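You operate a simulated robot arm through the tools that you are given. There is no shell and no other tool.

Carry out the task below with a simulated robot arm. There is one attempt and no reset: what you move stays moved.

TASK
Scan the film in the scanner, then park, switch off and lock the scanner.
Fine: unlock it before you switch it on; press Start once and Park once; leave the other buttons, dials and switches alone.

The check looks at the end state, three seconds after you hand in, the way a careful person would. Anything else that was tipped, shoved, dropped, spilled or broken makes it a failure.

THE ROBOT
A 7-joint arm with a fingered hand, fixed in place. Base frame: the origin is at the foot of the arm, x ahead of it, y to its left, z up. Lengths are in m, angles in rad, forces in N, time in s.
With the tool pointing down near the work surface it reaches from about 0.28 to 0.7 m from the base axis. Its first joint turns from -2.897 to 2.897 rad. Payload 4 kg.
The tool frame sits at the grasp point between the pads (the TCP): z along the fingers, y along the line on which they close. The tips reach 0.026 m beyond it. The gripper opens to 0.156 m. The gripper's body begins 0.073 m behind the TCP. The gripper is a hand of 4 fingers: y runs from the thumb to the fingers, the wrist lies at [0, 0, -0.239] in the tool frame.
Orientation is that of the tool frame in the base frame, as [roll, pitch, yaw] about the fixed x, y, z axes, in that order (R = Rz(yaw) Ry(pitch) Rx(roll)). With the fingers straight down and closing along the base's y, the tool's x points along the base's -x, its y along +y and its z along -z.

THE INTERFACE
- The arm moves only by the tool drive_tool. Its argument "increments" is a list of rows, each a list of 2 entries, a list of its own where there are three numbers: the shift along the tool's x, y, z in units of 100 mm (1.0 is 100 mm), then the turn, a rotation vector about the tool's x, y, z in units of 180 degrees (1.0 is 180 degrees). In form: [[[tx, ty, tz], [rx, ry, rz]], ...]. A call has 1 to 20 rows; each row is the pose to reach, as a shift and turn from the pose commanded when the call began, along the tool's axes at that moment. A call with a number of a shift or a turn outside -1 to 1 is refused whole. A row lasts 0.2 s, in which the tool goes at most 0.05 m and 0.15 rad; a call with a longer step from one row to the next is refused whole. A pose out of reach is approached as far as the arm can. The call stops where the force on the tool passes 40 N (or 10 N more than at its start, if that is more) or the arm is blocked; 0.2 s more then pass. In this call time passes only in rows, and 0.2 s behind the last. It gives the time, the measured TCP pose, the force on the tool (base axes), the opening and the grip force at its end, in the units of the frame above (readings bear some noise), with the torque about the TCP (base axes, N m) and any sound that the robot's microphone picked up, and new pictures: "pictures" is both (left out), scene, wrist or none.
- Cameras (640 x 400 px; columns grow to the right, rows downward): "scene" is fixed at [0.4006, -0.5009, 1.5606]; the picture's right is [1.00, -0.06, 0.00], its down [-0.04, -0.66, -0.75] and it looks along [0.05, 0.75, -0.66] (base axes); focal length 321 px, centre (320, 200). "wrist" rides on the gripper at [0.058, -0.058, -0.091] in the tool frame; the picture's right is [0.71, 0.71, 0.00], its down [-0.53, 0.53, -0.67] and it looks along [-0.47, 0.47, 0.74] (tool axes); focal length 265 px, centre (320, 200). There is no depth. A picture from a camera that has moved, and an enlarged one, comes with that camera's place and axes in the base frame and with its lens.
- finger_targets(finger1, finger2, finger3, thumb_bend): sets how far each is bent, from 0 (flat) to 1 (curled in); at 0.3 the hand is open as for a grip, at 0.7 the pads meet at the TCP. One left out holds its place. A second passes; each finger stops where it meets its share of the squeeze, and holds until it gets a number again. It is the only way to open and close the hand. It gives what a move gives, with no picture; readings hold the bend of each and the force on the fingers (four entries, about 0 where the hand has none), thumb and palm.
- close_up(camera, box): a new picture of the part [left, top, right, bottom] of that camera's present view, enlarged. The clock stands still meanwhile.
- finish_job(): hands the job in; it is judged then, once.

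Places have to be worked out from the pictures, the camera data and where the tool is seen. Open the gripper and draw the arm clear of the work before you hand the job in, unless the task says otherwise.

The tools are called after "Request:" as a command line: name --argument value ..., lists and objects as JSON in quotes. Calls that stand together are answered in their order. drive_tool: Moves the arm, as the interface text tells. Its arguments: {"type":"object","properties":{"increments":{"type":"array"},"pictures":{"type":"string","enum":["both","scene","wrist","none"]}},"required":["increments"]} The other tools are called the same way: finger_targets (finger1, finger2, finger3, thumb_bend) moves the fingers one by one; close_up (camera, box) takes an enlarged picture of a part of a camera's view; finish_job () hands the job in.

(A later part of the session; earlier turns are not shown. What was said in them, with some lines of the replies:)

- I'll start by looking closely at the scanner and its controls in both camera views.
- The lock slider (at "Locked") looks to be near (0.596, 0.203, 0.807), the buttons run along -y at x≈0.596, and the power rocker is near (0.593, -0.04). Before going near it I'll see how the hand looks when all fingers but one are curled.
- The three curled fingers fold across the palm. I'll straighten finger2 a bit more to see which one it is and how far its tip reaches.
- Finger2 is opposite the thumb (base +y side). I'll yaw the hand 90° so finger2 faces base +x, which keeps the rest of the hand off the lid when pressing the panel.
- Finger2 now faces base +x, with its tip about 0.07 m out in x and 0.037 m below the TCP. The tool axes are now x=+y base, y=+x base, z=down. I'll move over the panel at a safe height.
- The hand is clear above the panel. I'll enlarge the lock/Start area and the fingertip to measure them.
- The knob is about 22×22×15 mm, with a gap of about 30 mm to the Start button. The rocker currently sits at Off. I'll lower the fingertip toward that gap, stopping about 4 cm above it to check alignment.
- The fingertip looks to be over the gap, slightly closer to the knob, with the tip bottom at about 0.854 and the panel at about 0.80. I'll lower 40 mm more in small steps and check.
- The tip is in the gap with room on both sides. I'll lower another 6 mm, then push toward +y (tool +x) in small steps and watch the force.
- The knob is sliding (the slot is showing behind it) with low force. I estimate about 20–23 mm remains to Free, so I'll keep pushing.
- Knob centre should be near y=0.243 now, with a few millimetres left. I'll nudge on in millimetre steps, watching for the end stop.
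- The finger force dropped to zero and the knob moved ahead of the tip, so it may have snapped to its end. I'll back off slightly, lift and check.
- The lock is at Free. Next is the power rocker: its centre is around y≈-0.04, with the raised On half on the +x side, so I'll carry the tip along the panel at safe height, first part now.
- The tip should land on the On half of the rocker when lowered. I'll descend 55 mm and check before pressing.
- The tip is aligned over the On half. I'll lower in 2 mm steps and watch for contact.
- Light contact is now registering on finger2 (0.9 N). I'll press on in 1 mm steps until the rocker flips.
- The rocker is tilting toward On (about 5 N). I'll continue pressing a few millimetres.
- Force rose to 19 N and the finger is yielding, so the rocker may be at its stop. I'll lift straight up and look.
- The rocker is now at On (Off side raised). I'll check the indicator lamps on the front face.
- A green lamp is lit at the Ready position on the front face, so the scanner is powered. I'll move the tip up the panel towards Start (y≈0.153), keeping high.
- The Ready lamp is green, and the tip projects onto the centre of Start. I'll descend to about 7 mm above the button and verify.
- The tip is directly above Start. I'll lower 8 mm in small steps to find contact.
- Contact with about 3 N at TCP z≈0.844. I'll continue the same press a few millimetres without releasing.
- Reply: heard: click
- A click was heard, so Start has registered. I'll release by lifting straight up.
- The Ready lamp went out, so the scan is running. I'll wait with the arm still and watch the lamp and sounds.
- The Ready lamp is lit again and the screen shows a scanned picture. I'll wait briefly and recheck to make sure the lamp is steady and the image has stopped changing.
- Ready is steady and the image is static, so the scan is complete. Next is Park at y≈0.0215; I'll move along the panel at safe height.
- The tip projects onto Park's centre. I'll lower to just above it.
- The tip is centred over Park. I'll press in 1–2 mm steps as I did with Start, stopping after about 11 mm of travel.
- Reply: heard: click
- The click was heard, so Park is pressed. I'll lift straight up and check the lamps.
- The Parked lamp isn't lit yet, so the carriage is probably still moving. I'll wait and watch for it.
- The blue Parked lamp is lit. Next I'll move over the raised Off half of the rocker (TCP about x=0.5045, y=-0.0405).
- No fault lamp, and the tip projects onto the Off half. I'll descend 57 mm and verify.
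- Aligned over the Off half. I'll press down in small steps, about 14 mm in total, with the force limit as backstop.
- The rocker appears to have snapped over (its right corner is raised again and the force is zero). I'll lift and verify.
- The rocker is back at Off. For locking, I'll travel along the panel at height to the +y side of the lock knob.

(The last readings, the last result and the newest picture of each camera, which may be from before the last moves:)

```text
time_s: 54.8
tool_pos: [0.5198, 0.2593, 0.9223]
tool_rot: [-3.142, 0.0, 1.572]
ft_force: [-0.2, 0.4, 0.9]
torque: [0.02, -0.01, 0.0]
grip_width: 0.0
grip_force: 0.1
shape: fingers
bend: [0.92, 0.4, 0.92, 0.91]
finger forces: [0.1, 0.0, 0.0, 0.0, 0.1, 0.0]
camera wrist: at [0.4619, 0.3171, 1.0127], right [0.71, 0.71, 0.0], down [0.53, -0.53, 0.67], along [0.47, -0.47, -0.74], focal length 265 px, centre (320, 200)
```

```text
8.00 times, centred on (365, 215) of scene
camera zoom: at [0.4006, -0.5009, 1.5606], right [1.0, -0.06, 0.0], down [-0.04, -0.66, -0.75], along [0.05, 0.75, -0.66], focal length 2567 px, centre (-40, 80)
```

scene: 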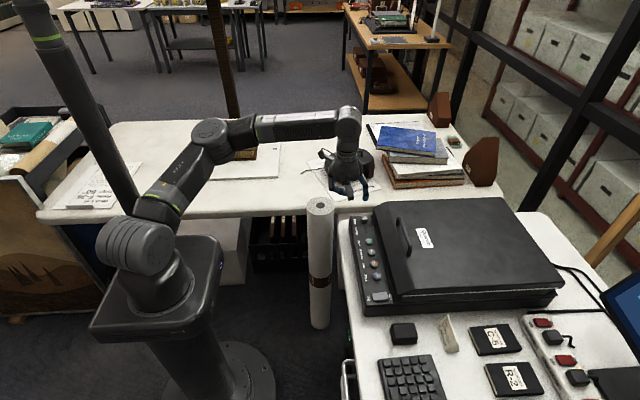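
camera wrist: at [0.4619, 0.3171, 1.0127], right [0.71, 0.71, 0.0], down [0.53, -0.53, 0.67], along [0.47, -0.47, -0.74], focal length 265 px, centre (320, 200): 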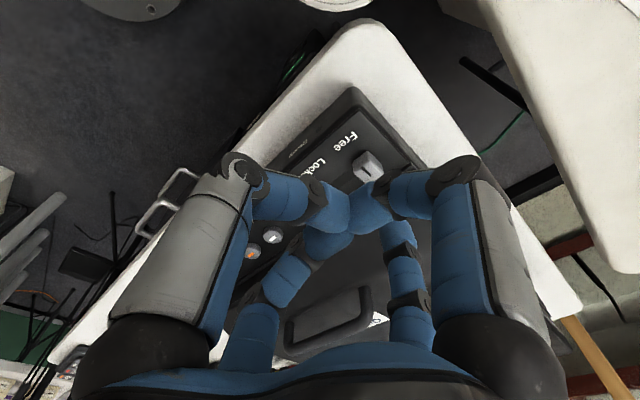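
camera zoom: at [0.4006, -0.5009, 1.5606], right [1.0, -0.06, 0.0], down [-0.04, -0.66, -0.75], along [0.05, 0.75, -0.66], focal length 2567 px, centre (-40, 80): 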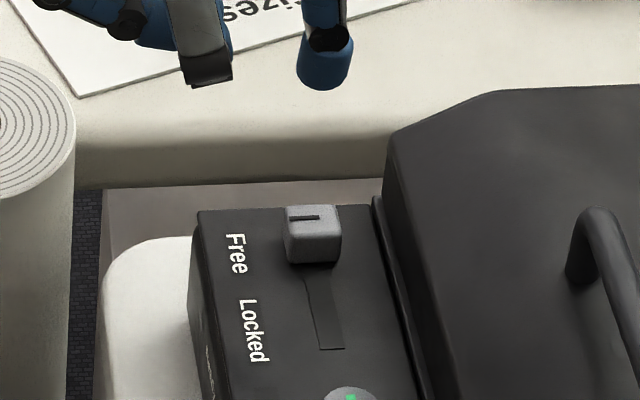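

The knob's +y face is at about y=0.2615, so I'll position the tip at y≈0.281 and lower part way, then check clearance.

Request:
drive_tool --increments '[[[0.12, 0.01, 0], [0, 0, 0]], [[0.22, 0.01, 0], [0, 0, 0]], [[0.22, 0.01, 0.15], [0, 0, 0]], [[0.22, 0.01, 0.3], [0, 0, 0]], [[0.22, 0.01, 0.43], [0, 0, 0]], [[0.22, 0.01, 0.52], [0, 0, 0]]]' --pictures "none"

Request:
close_up --camera "scene" --box '[341, 200, 389, 235]'

```text
time_s: 56.2
tool_pos: [0.5208, 0.2814, 0.8682]
tool_rot: [3.14, -0.001, 1.573]
ft_force: [0.8, -0.5, 0.7]
torque: [0.01, -0.02, 0.01]
grip_width: 0.0
grip_force: 0.1
shape: fingers
bend: [0.92, 0.4, 0.92, 0.91]
finger forces: [0.0, 0.0, 0.1, 0.0, 0.0, 0.0]
```

```text
11.43 times, centred on (365, 218) of scene
camera zoom: at [0.4006, -0.5009, 1.5606], right [1.0, -0.06, 0.0], down [-0.04, -0.66, -0.75], along [0.05, 0.75, -0.66], focal length 3667 px, centre (-194, 0)
```

zoom: 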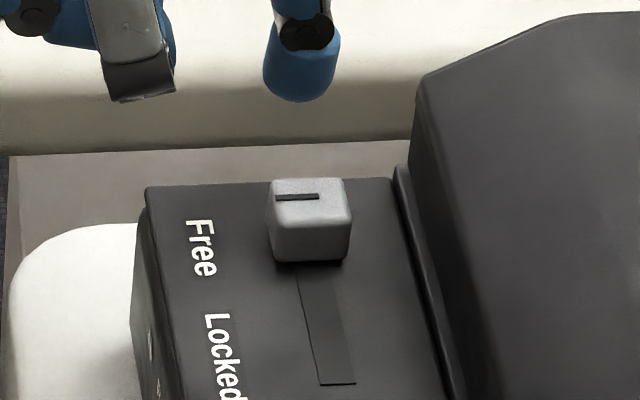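

There's about 10 mm of clearance behind the knob. I'll lower the remaining 25 mm to the same working height as before.

Request:
drive_tool --increments '[[[0, 0, 0.08], [0, 0, 0]], [[0, 0, 0.16], [0, 0, 0]], [[0, 0, 0.22], [0, 0, 0]], [[0, 0, 0.255], [0, 0, 0]]]' --pictures "none"

Request:
close_up --camera "scene" --box '[341, 200, 389, 235]'

```text
time_s: 57.2
tool_pos: [0.5206, 0.2819, 0.8434]
tool_rot: [3.14, -0.001, 1.57]
ft_force: [0.6, 0.6, 0.2]
torque: [0.03, 0.04, 0.01]
grip_width: 0.0
grip_force: 0.0
shape: fingers
bend: [0.92, 0.4, 0.92, 0.91]
finger forces: [0.0, 0.1, 0.0, 0.1, 0.1, 0.1]
```

```text
11.43 times, centred on (365, 218) of scene
camera zoom: at [0.4006, -0.5009, 1.5606], right [1.0, -0.06, 0.0], down [-0.04, -0.66, -0.75], along [0.05, 0.75, -0.66], focal length 3667 px, centre (-194, 0)
```

zoom: 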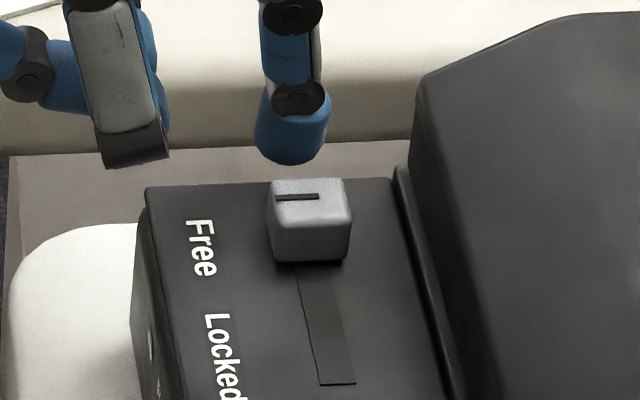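

The tip is behind the knob and in line with the slot. I'll push toward -y in small steps, 36 mm first.

Request:
drive_tool --increments '[[[-0.03, 0, 0], [0, 0, 0]], [[-0.06, 0, 0], [0, 0, 0]], [[-0.09, 0, 0], [0, 0, 0]], [[-0.12, 0, 0], [0, 0, 0]], [[-0.15, 0, 0], [0, 0, 0]], [[-0.18, 0, 0], [0, 0, 0]], [[-0.21, 0, 0], [0, 0, 0]], [[-0.24, 0, 0], [0, 0, 0]], [[-0.27, 0, 0], [0, 0, 0]], [[-0.3, 0, 0], [0, 0, 0]], [[-0.33, 0, 0], [0, 0, 0]], [[-0.36, 0, 0], [0, 0, 0]]]' --pictures "none"

Request:
close_up --camera "scene" --box '[341, 205, 389, 245]'

```text
time_s: 59.8
tool_pos: [0.5211, 0.2441, 0.8428]
tool_rot: [3.14, -0.001, 1.57]
ft_force: [-0.1, 0.2, -0.9]
torque: [0.06, -0.02, -0.02]
grip_width: 0.0001
grip_force: 0.1
shape: fingers
bend: [0.92, 0.4, 0.92, 0.91]
finger forces: [0.1, 0.4, 0.0, 0.0, 0.0, 0.1]
```

```text
10.00 times, centred on (365, 225) of scene
camera zoom: at [0.4006, -0.5009, 1.5606], right [1.0, -0.06, 0.0], down [-0.04, -0.66, -0.75], along [0.05, 0.75, -0.66], focal length 3209 px, centre (-130, -50)
```

zoom: 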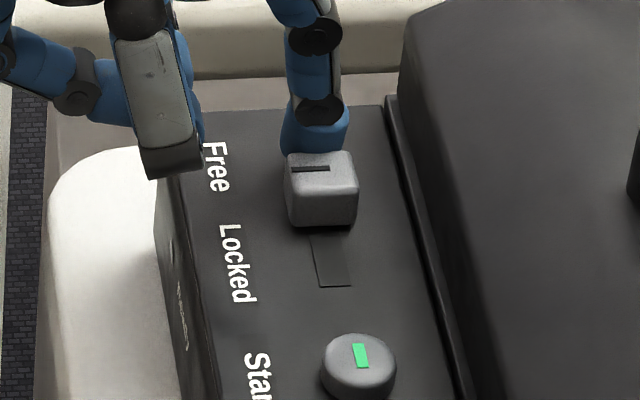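

The knob is sliding back toward Locked. I'll continue 15 mm in 1.5–2 mm steps.

Request:
drive_tool --increments '[[[-0.02, 0, 0], [0, 0, 0]], [[-0.04, 0, 0], [0, 0, 0]], [[-0.06, 0, 0], [0, 0, 0]], [[-0.08, 0, 0], [0, 0, 0]], [[-0.1, 0, 0], [0, 0, 0]], [[-0.12, 0, 0], [0, 0, 0]], [[-0.135, 0, 0], [0, 0, 0]], [[-0.15, 0, 0], [0, 0, 0]]]' --pictures "none"

Request:
close_up --camera "scene" --box '[345, 215, 393, 245]'

```text
time_s: 61.6
tool_pos: [0.5213, 0.2301, 0.8435]
tool_rot: [3.141, 0.0, 1.572]
ft_force: [0.2, -0.1, -0.1]
torque: [0.03, 0.0, -0.01]
grip_width: 0.0002
grip_force: 0.0
shape: fingers
bend: [0.92, 0.4, 0.92, 0.91]
finger forces: [0.0, 0.1, 0.0, 0.0, 0.0, 0.0]
```

```text
13.33 times, centred on (369, 230) of scene
camera zoom: at [0.4006, -0.5009, 1.5606], right [1.0, -0.06, 0.0], down [-0.04, -0.66, -0.75], along [0.05, 0.75, -0.66], focal length 4278 px, centre (-333, -200)
```

zoom: 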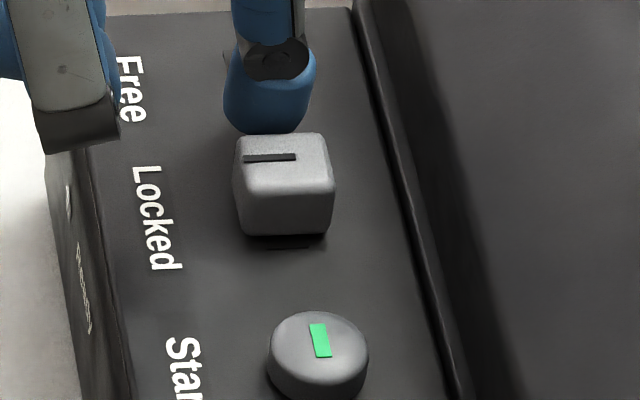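

The knob sits exactly where it was originally (mark at the same pixel), so it's locked. I'll back off +y slightly, lift, and verify.

Request:
drive_tool --increments '[[[0.05, 0, 0], [0, 0, 0]], [[0.08, 0, -0.1], [0, 0, 0]], [[0.1, 0, -0.3], [0, 0, 0]], [[0.15, -0.1, -0.5], [0, 0, 0]], [[0.2, -0.25, -0.7], [0, 0, 0]], [[0.25, -0.4, -0.9], [0, 0, 0]], [[0.25, -0.5, -1.0], [0, 0, 0]]]' --pictures "both"

Request:
close_up --camera "scene" --box '[335, 205, 415, 320]'

Request:
close_up --camera "scene" --box '[345, 215, 393, 245]'

```text
time_s: 63.2
tool_pos: [0.4701, 0.255, 0.9434]
tool_rot: [-3.141, 0.0, 1.571]
ft_force: [0.4, 0.6, 0.1]
torque: [0.0, -0.02, 0.04]
grip_width: 0.0
grip_force: 0.0
shape: fingers
bend: [0.92, 0.4, 0.92, 0.91]
finger forces: [0.1, 0.0, 0.0, 0.0, 0.0, 0.0]
camera wrist: at [0.412, 0.3129, 1.0348], right [0.71, 0.71, 0.0], down [0.53, -0.53, 0.67], along [0.47, -0.47, -0.74], focal length 265 px, centre (320, 200)
```

scene: 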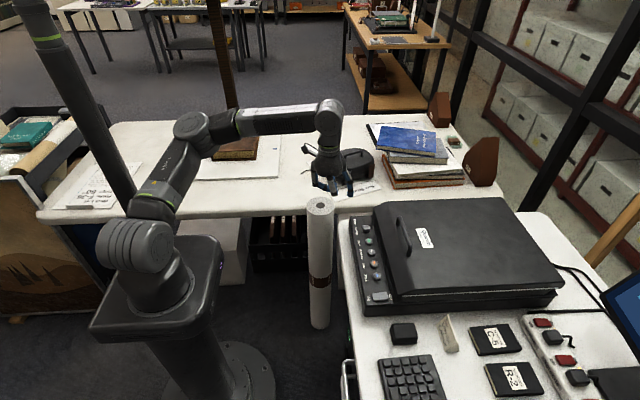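
wrist: 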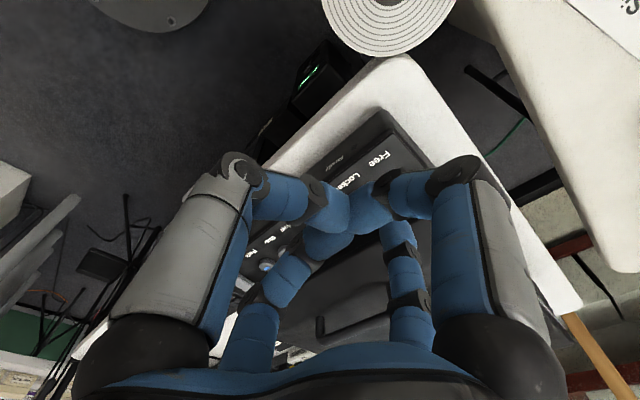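

```text
3.48 times, centred on (375, 262) of scene
camera zoom: at [0.4006, -0.5009, 1.5606], right [1.0, -0.06, 0.0], down [-0.04, -0.66, -0.75], along [0.05, 0.75, -0.66], focal length 1116 px, centre (129, -17)
```

zoom: 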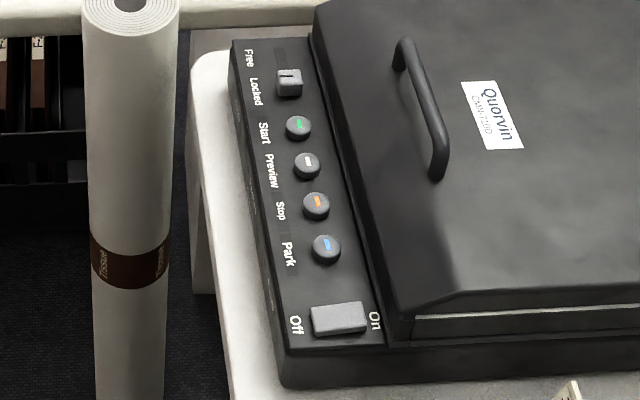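

```text
13.33 times, centred on (369, 230) of scene
camera zoom: at [0.4006, -0.5009, 1.5606], right [1.0, -0.06, 0.0], down [-0.04, -0.66, -0.75], along [0.05, 0.75, -0.66], focal length 4278 px, centre (-333, -200)
```

zoom: 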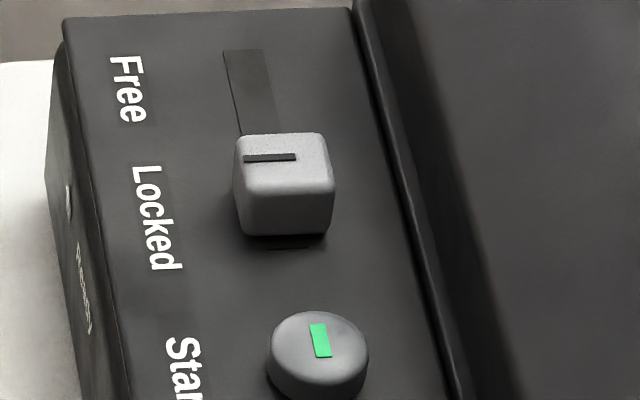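

The lock is at Locked, the rocker at Off, all lamps are off, and nothing around it has moved. I'll raise the arm clear and open the hand.

Request:
drive_tool --increments '[[[0, 0, -0.2], [0, 0, 0]], [[0, -0.05, -0.4], [0, 0, 0]], [[0, -0.1, -0.6], [0, 0, 0]], [[0, -0.15, -0.8], [0, 0, 0]], [[0, -0.15, -1.0], [0, 0, 0]]]' --pictures "none"

Request:
finger_targets --finger1 0.3 --finger2 0.3 --finger3 0.3 --thumb_bend 0.3

Request:
drive_tool --increments '[[[0, 0, 0], [0, 0, 0]]]' --pictures "both"

Request:
close_up --camera "scene" --box '[335, 190, 640, 400]'

Request:
close_up --camera "scene" --box '[340, 205, 410, 315]'

```text
time_s: 64.4
tool_pos: [0.4567, 0.2553, 1.0444]
tool_rot: [3.139, -0.001, 1.571]
ft_force: [-1.1, -0.3, 0.0]
torque: [0.05, 0.0, -0.02]
grip_width: 0.0002
grip_force: 0.1
shape: fingers
bend: [0.92, 0.4, 0.92, 0.91]
finger forces: [0.0, 0.0, 0.0, 0.0, 0.0, 0.0]
```

```text
time_s: 65.4
tool_pos: [0.4567, 0.2556, 1.0441]
tool_rot: [3.14, -0.001, 1.57]
ft_force: [0.3, -0.1, 0.1]
torque: [0.01, 0.0, 0.0]
grip_width: 0.1066
grip_force: 0.0
shape: fingers
bend: [0.3, 0.3, 0.3, 0.3]
finger forces: [0.0, 0.0, 0.0, 0.1, 0.1, 0.0]
```

```text
time_s: 65.8
tool_pos: [0.4562, 0.2552, 1.0433]
tool_rot: [3.14, 0.0, 1.572]
ft_force: [-0.4, -0.4, -0.1]
torque: [0.01, 0.01, -0.01]
grip_width: 0.1062
grip_force: 0.1
shape: fingers
bend: [0.3, 0.3, 0.3, 0.3]
finger forces: [0.0, 0.0, 0.0, 0.1, 0.0, 0.0]
camera wrist: at [0.3979, 0.3127, 1.1349], right [0.71, 0.71, 0.0], down [0.53, -0.53, 0.67], along [0.47, -0.47, -0.74], focal length 265 px, centre (320, 200)
```

scene: 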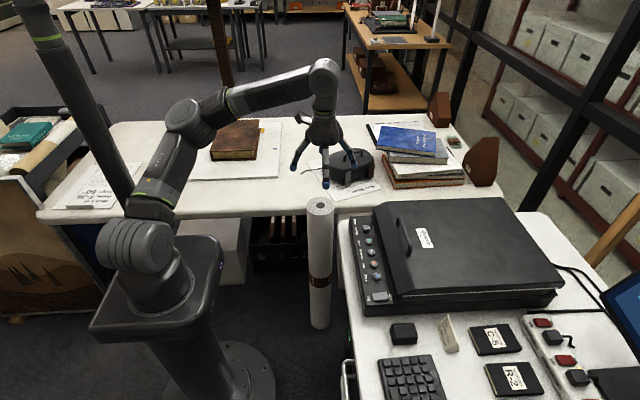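
wrist: 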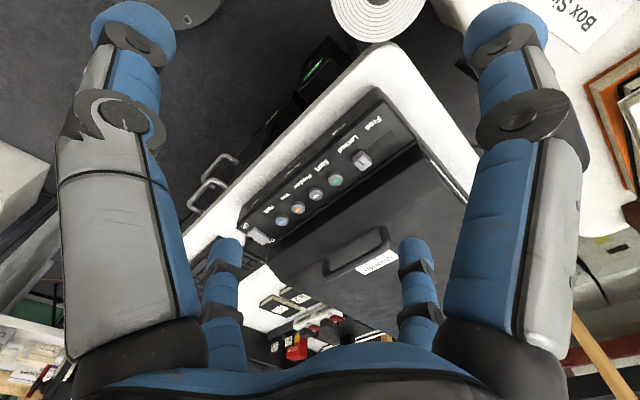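

```text
1.90 times, centred on (488, 295) of scene
camera zoom: at [0.4006, -0.5009, 1.5606], right [1.0, -0.06, 0.0], down [-0.04, -0.66, -0.75], along [0.05, 0.75, -0.66], focal length 611 px, centre (1, 19)
```

zoom: 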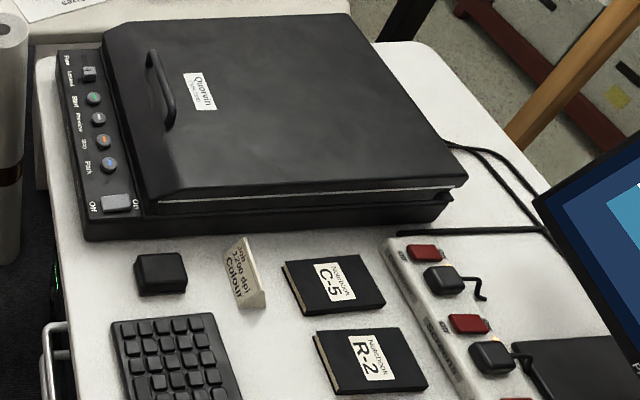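

```text
3.64 times, centred on (375, 260) of scene
camera zoom: at [0.4006, -0.5009, 1.5606], right [1.0, -0.06, 0.0], down [-0.04, -0.66, -0.75], along [0.05, 0.75, -0.66], focal length 1167 px, centre (120, -18)
```

zoom: 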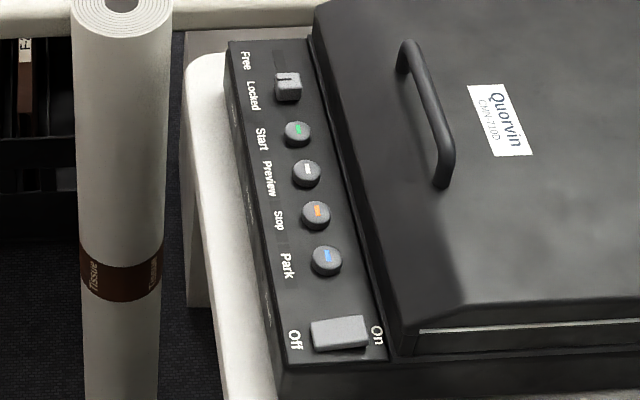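

Everything checks out: the film is scanned and on screen, the Parked lamp had lit before I switched off, the rocker is at Off, and the lock is at Locked. The hand is open and clear of the work, so I'm handing in.

Request:
finish_job

```text
The job is handed in.
```

The film is scanned, and the scanner is parked, switched off and locked. The job is handed in, but I haven't had a result back from the check.

- **Unlock:** I slid the lock to Free before switching on.
- **Scan:** I switched the rocker to On, and the Ready lamp came on green. I pressed Start once and heard a click. The lamp went out while it scanned, then came back on steady, and the screen showed a picture of a boat.
- **Park:** I pressed Park once and heard a click. The blue Parked lamp came on about 4 seconds later.
- **Switch off and lock:** The rocker is back at Off and the lock is back at Locked. Both look the same as at the start.

I didn't press any other button or switch, and nothing nearby was moved in the final pictures. The hand is open and raised clear of the scanner.
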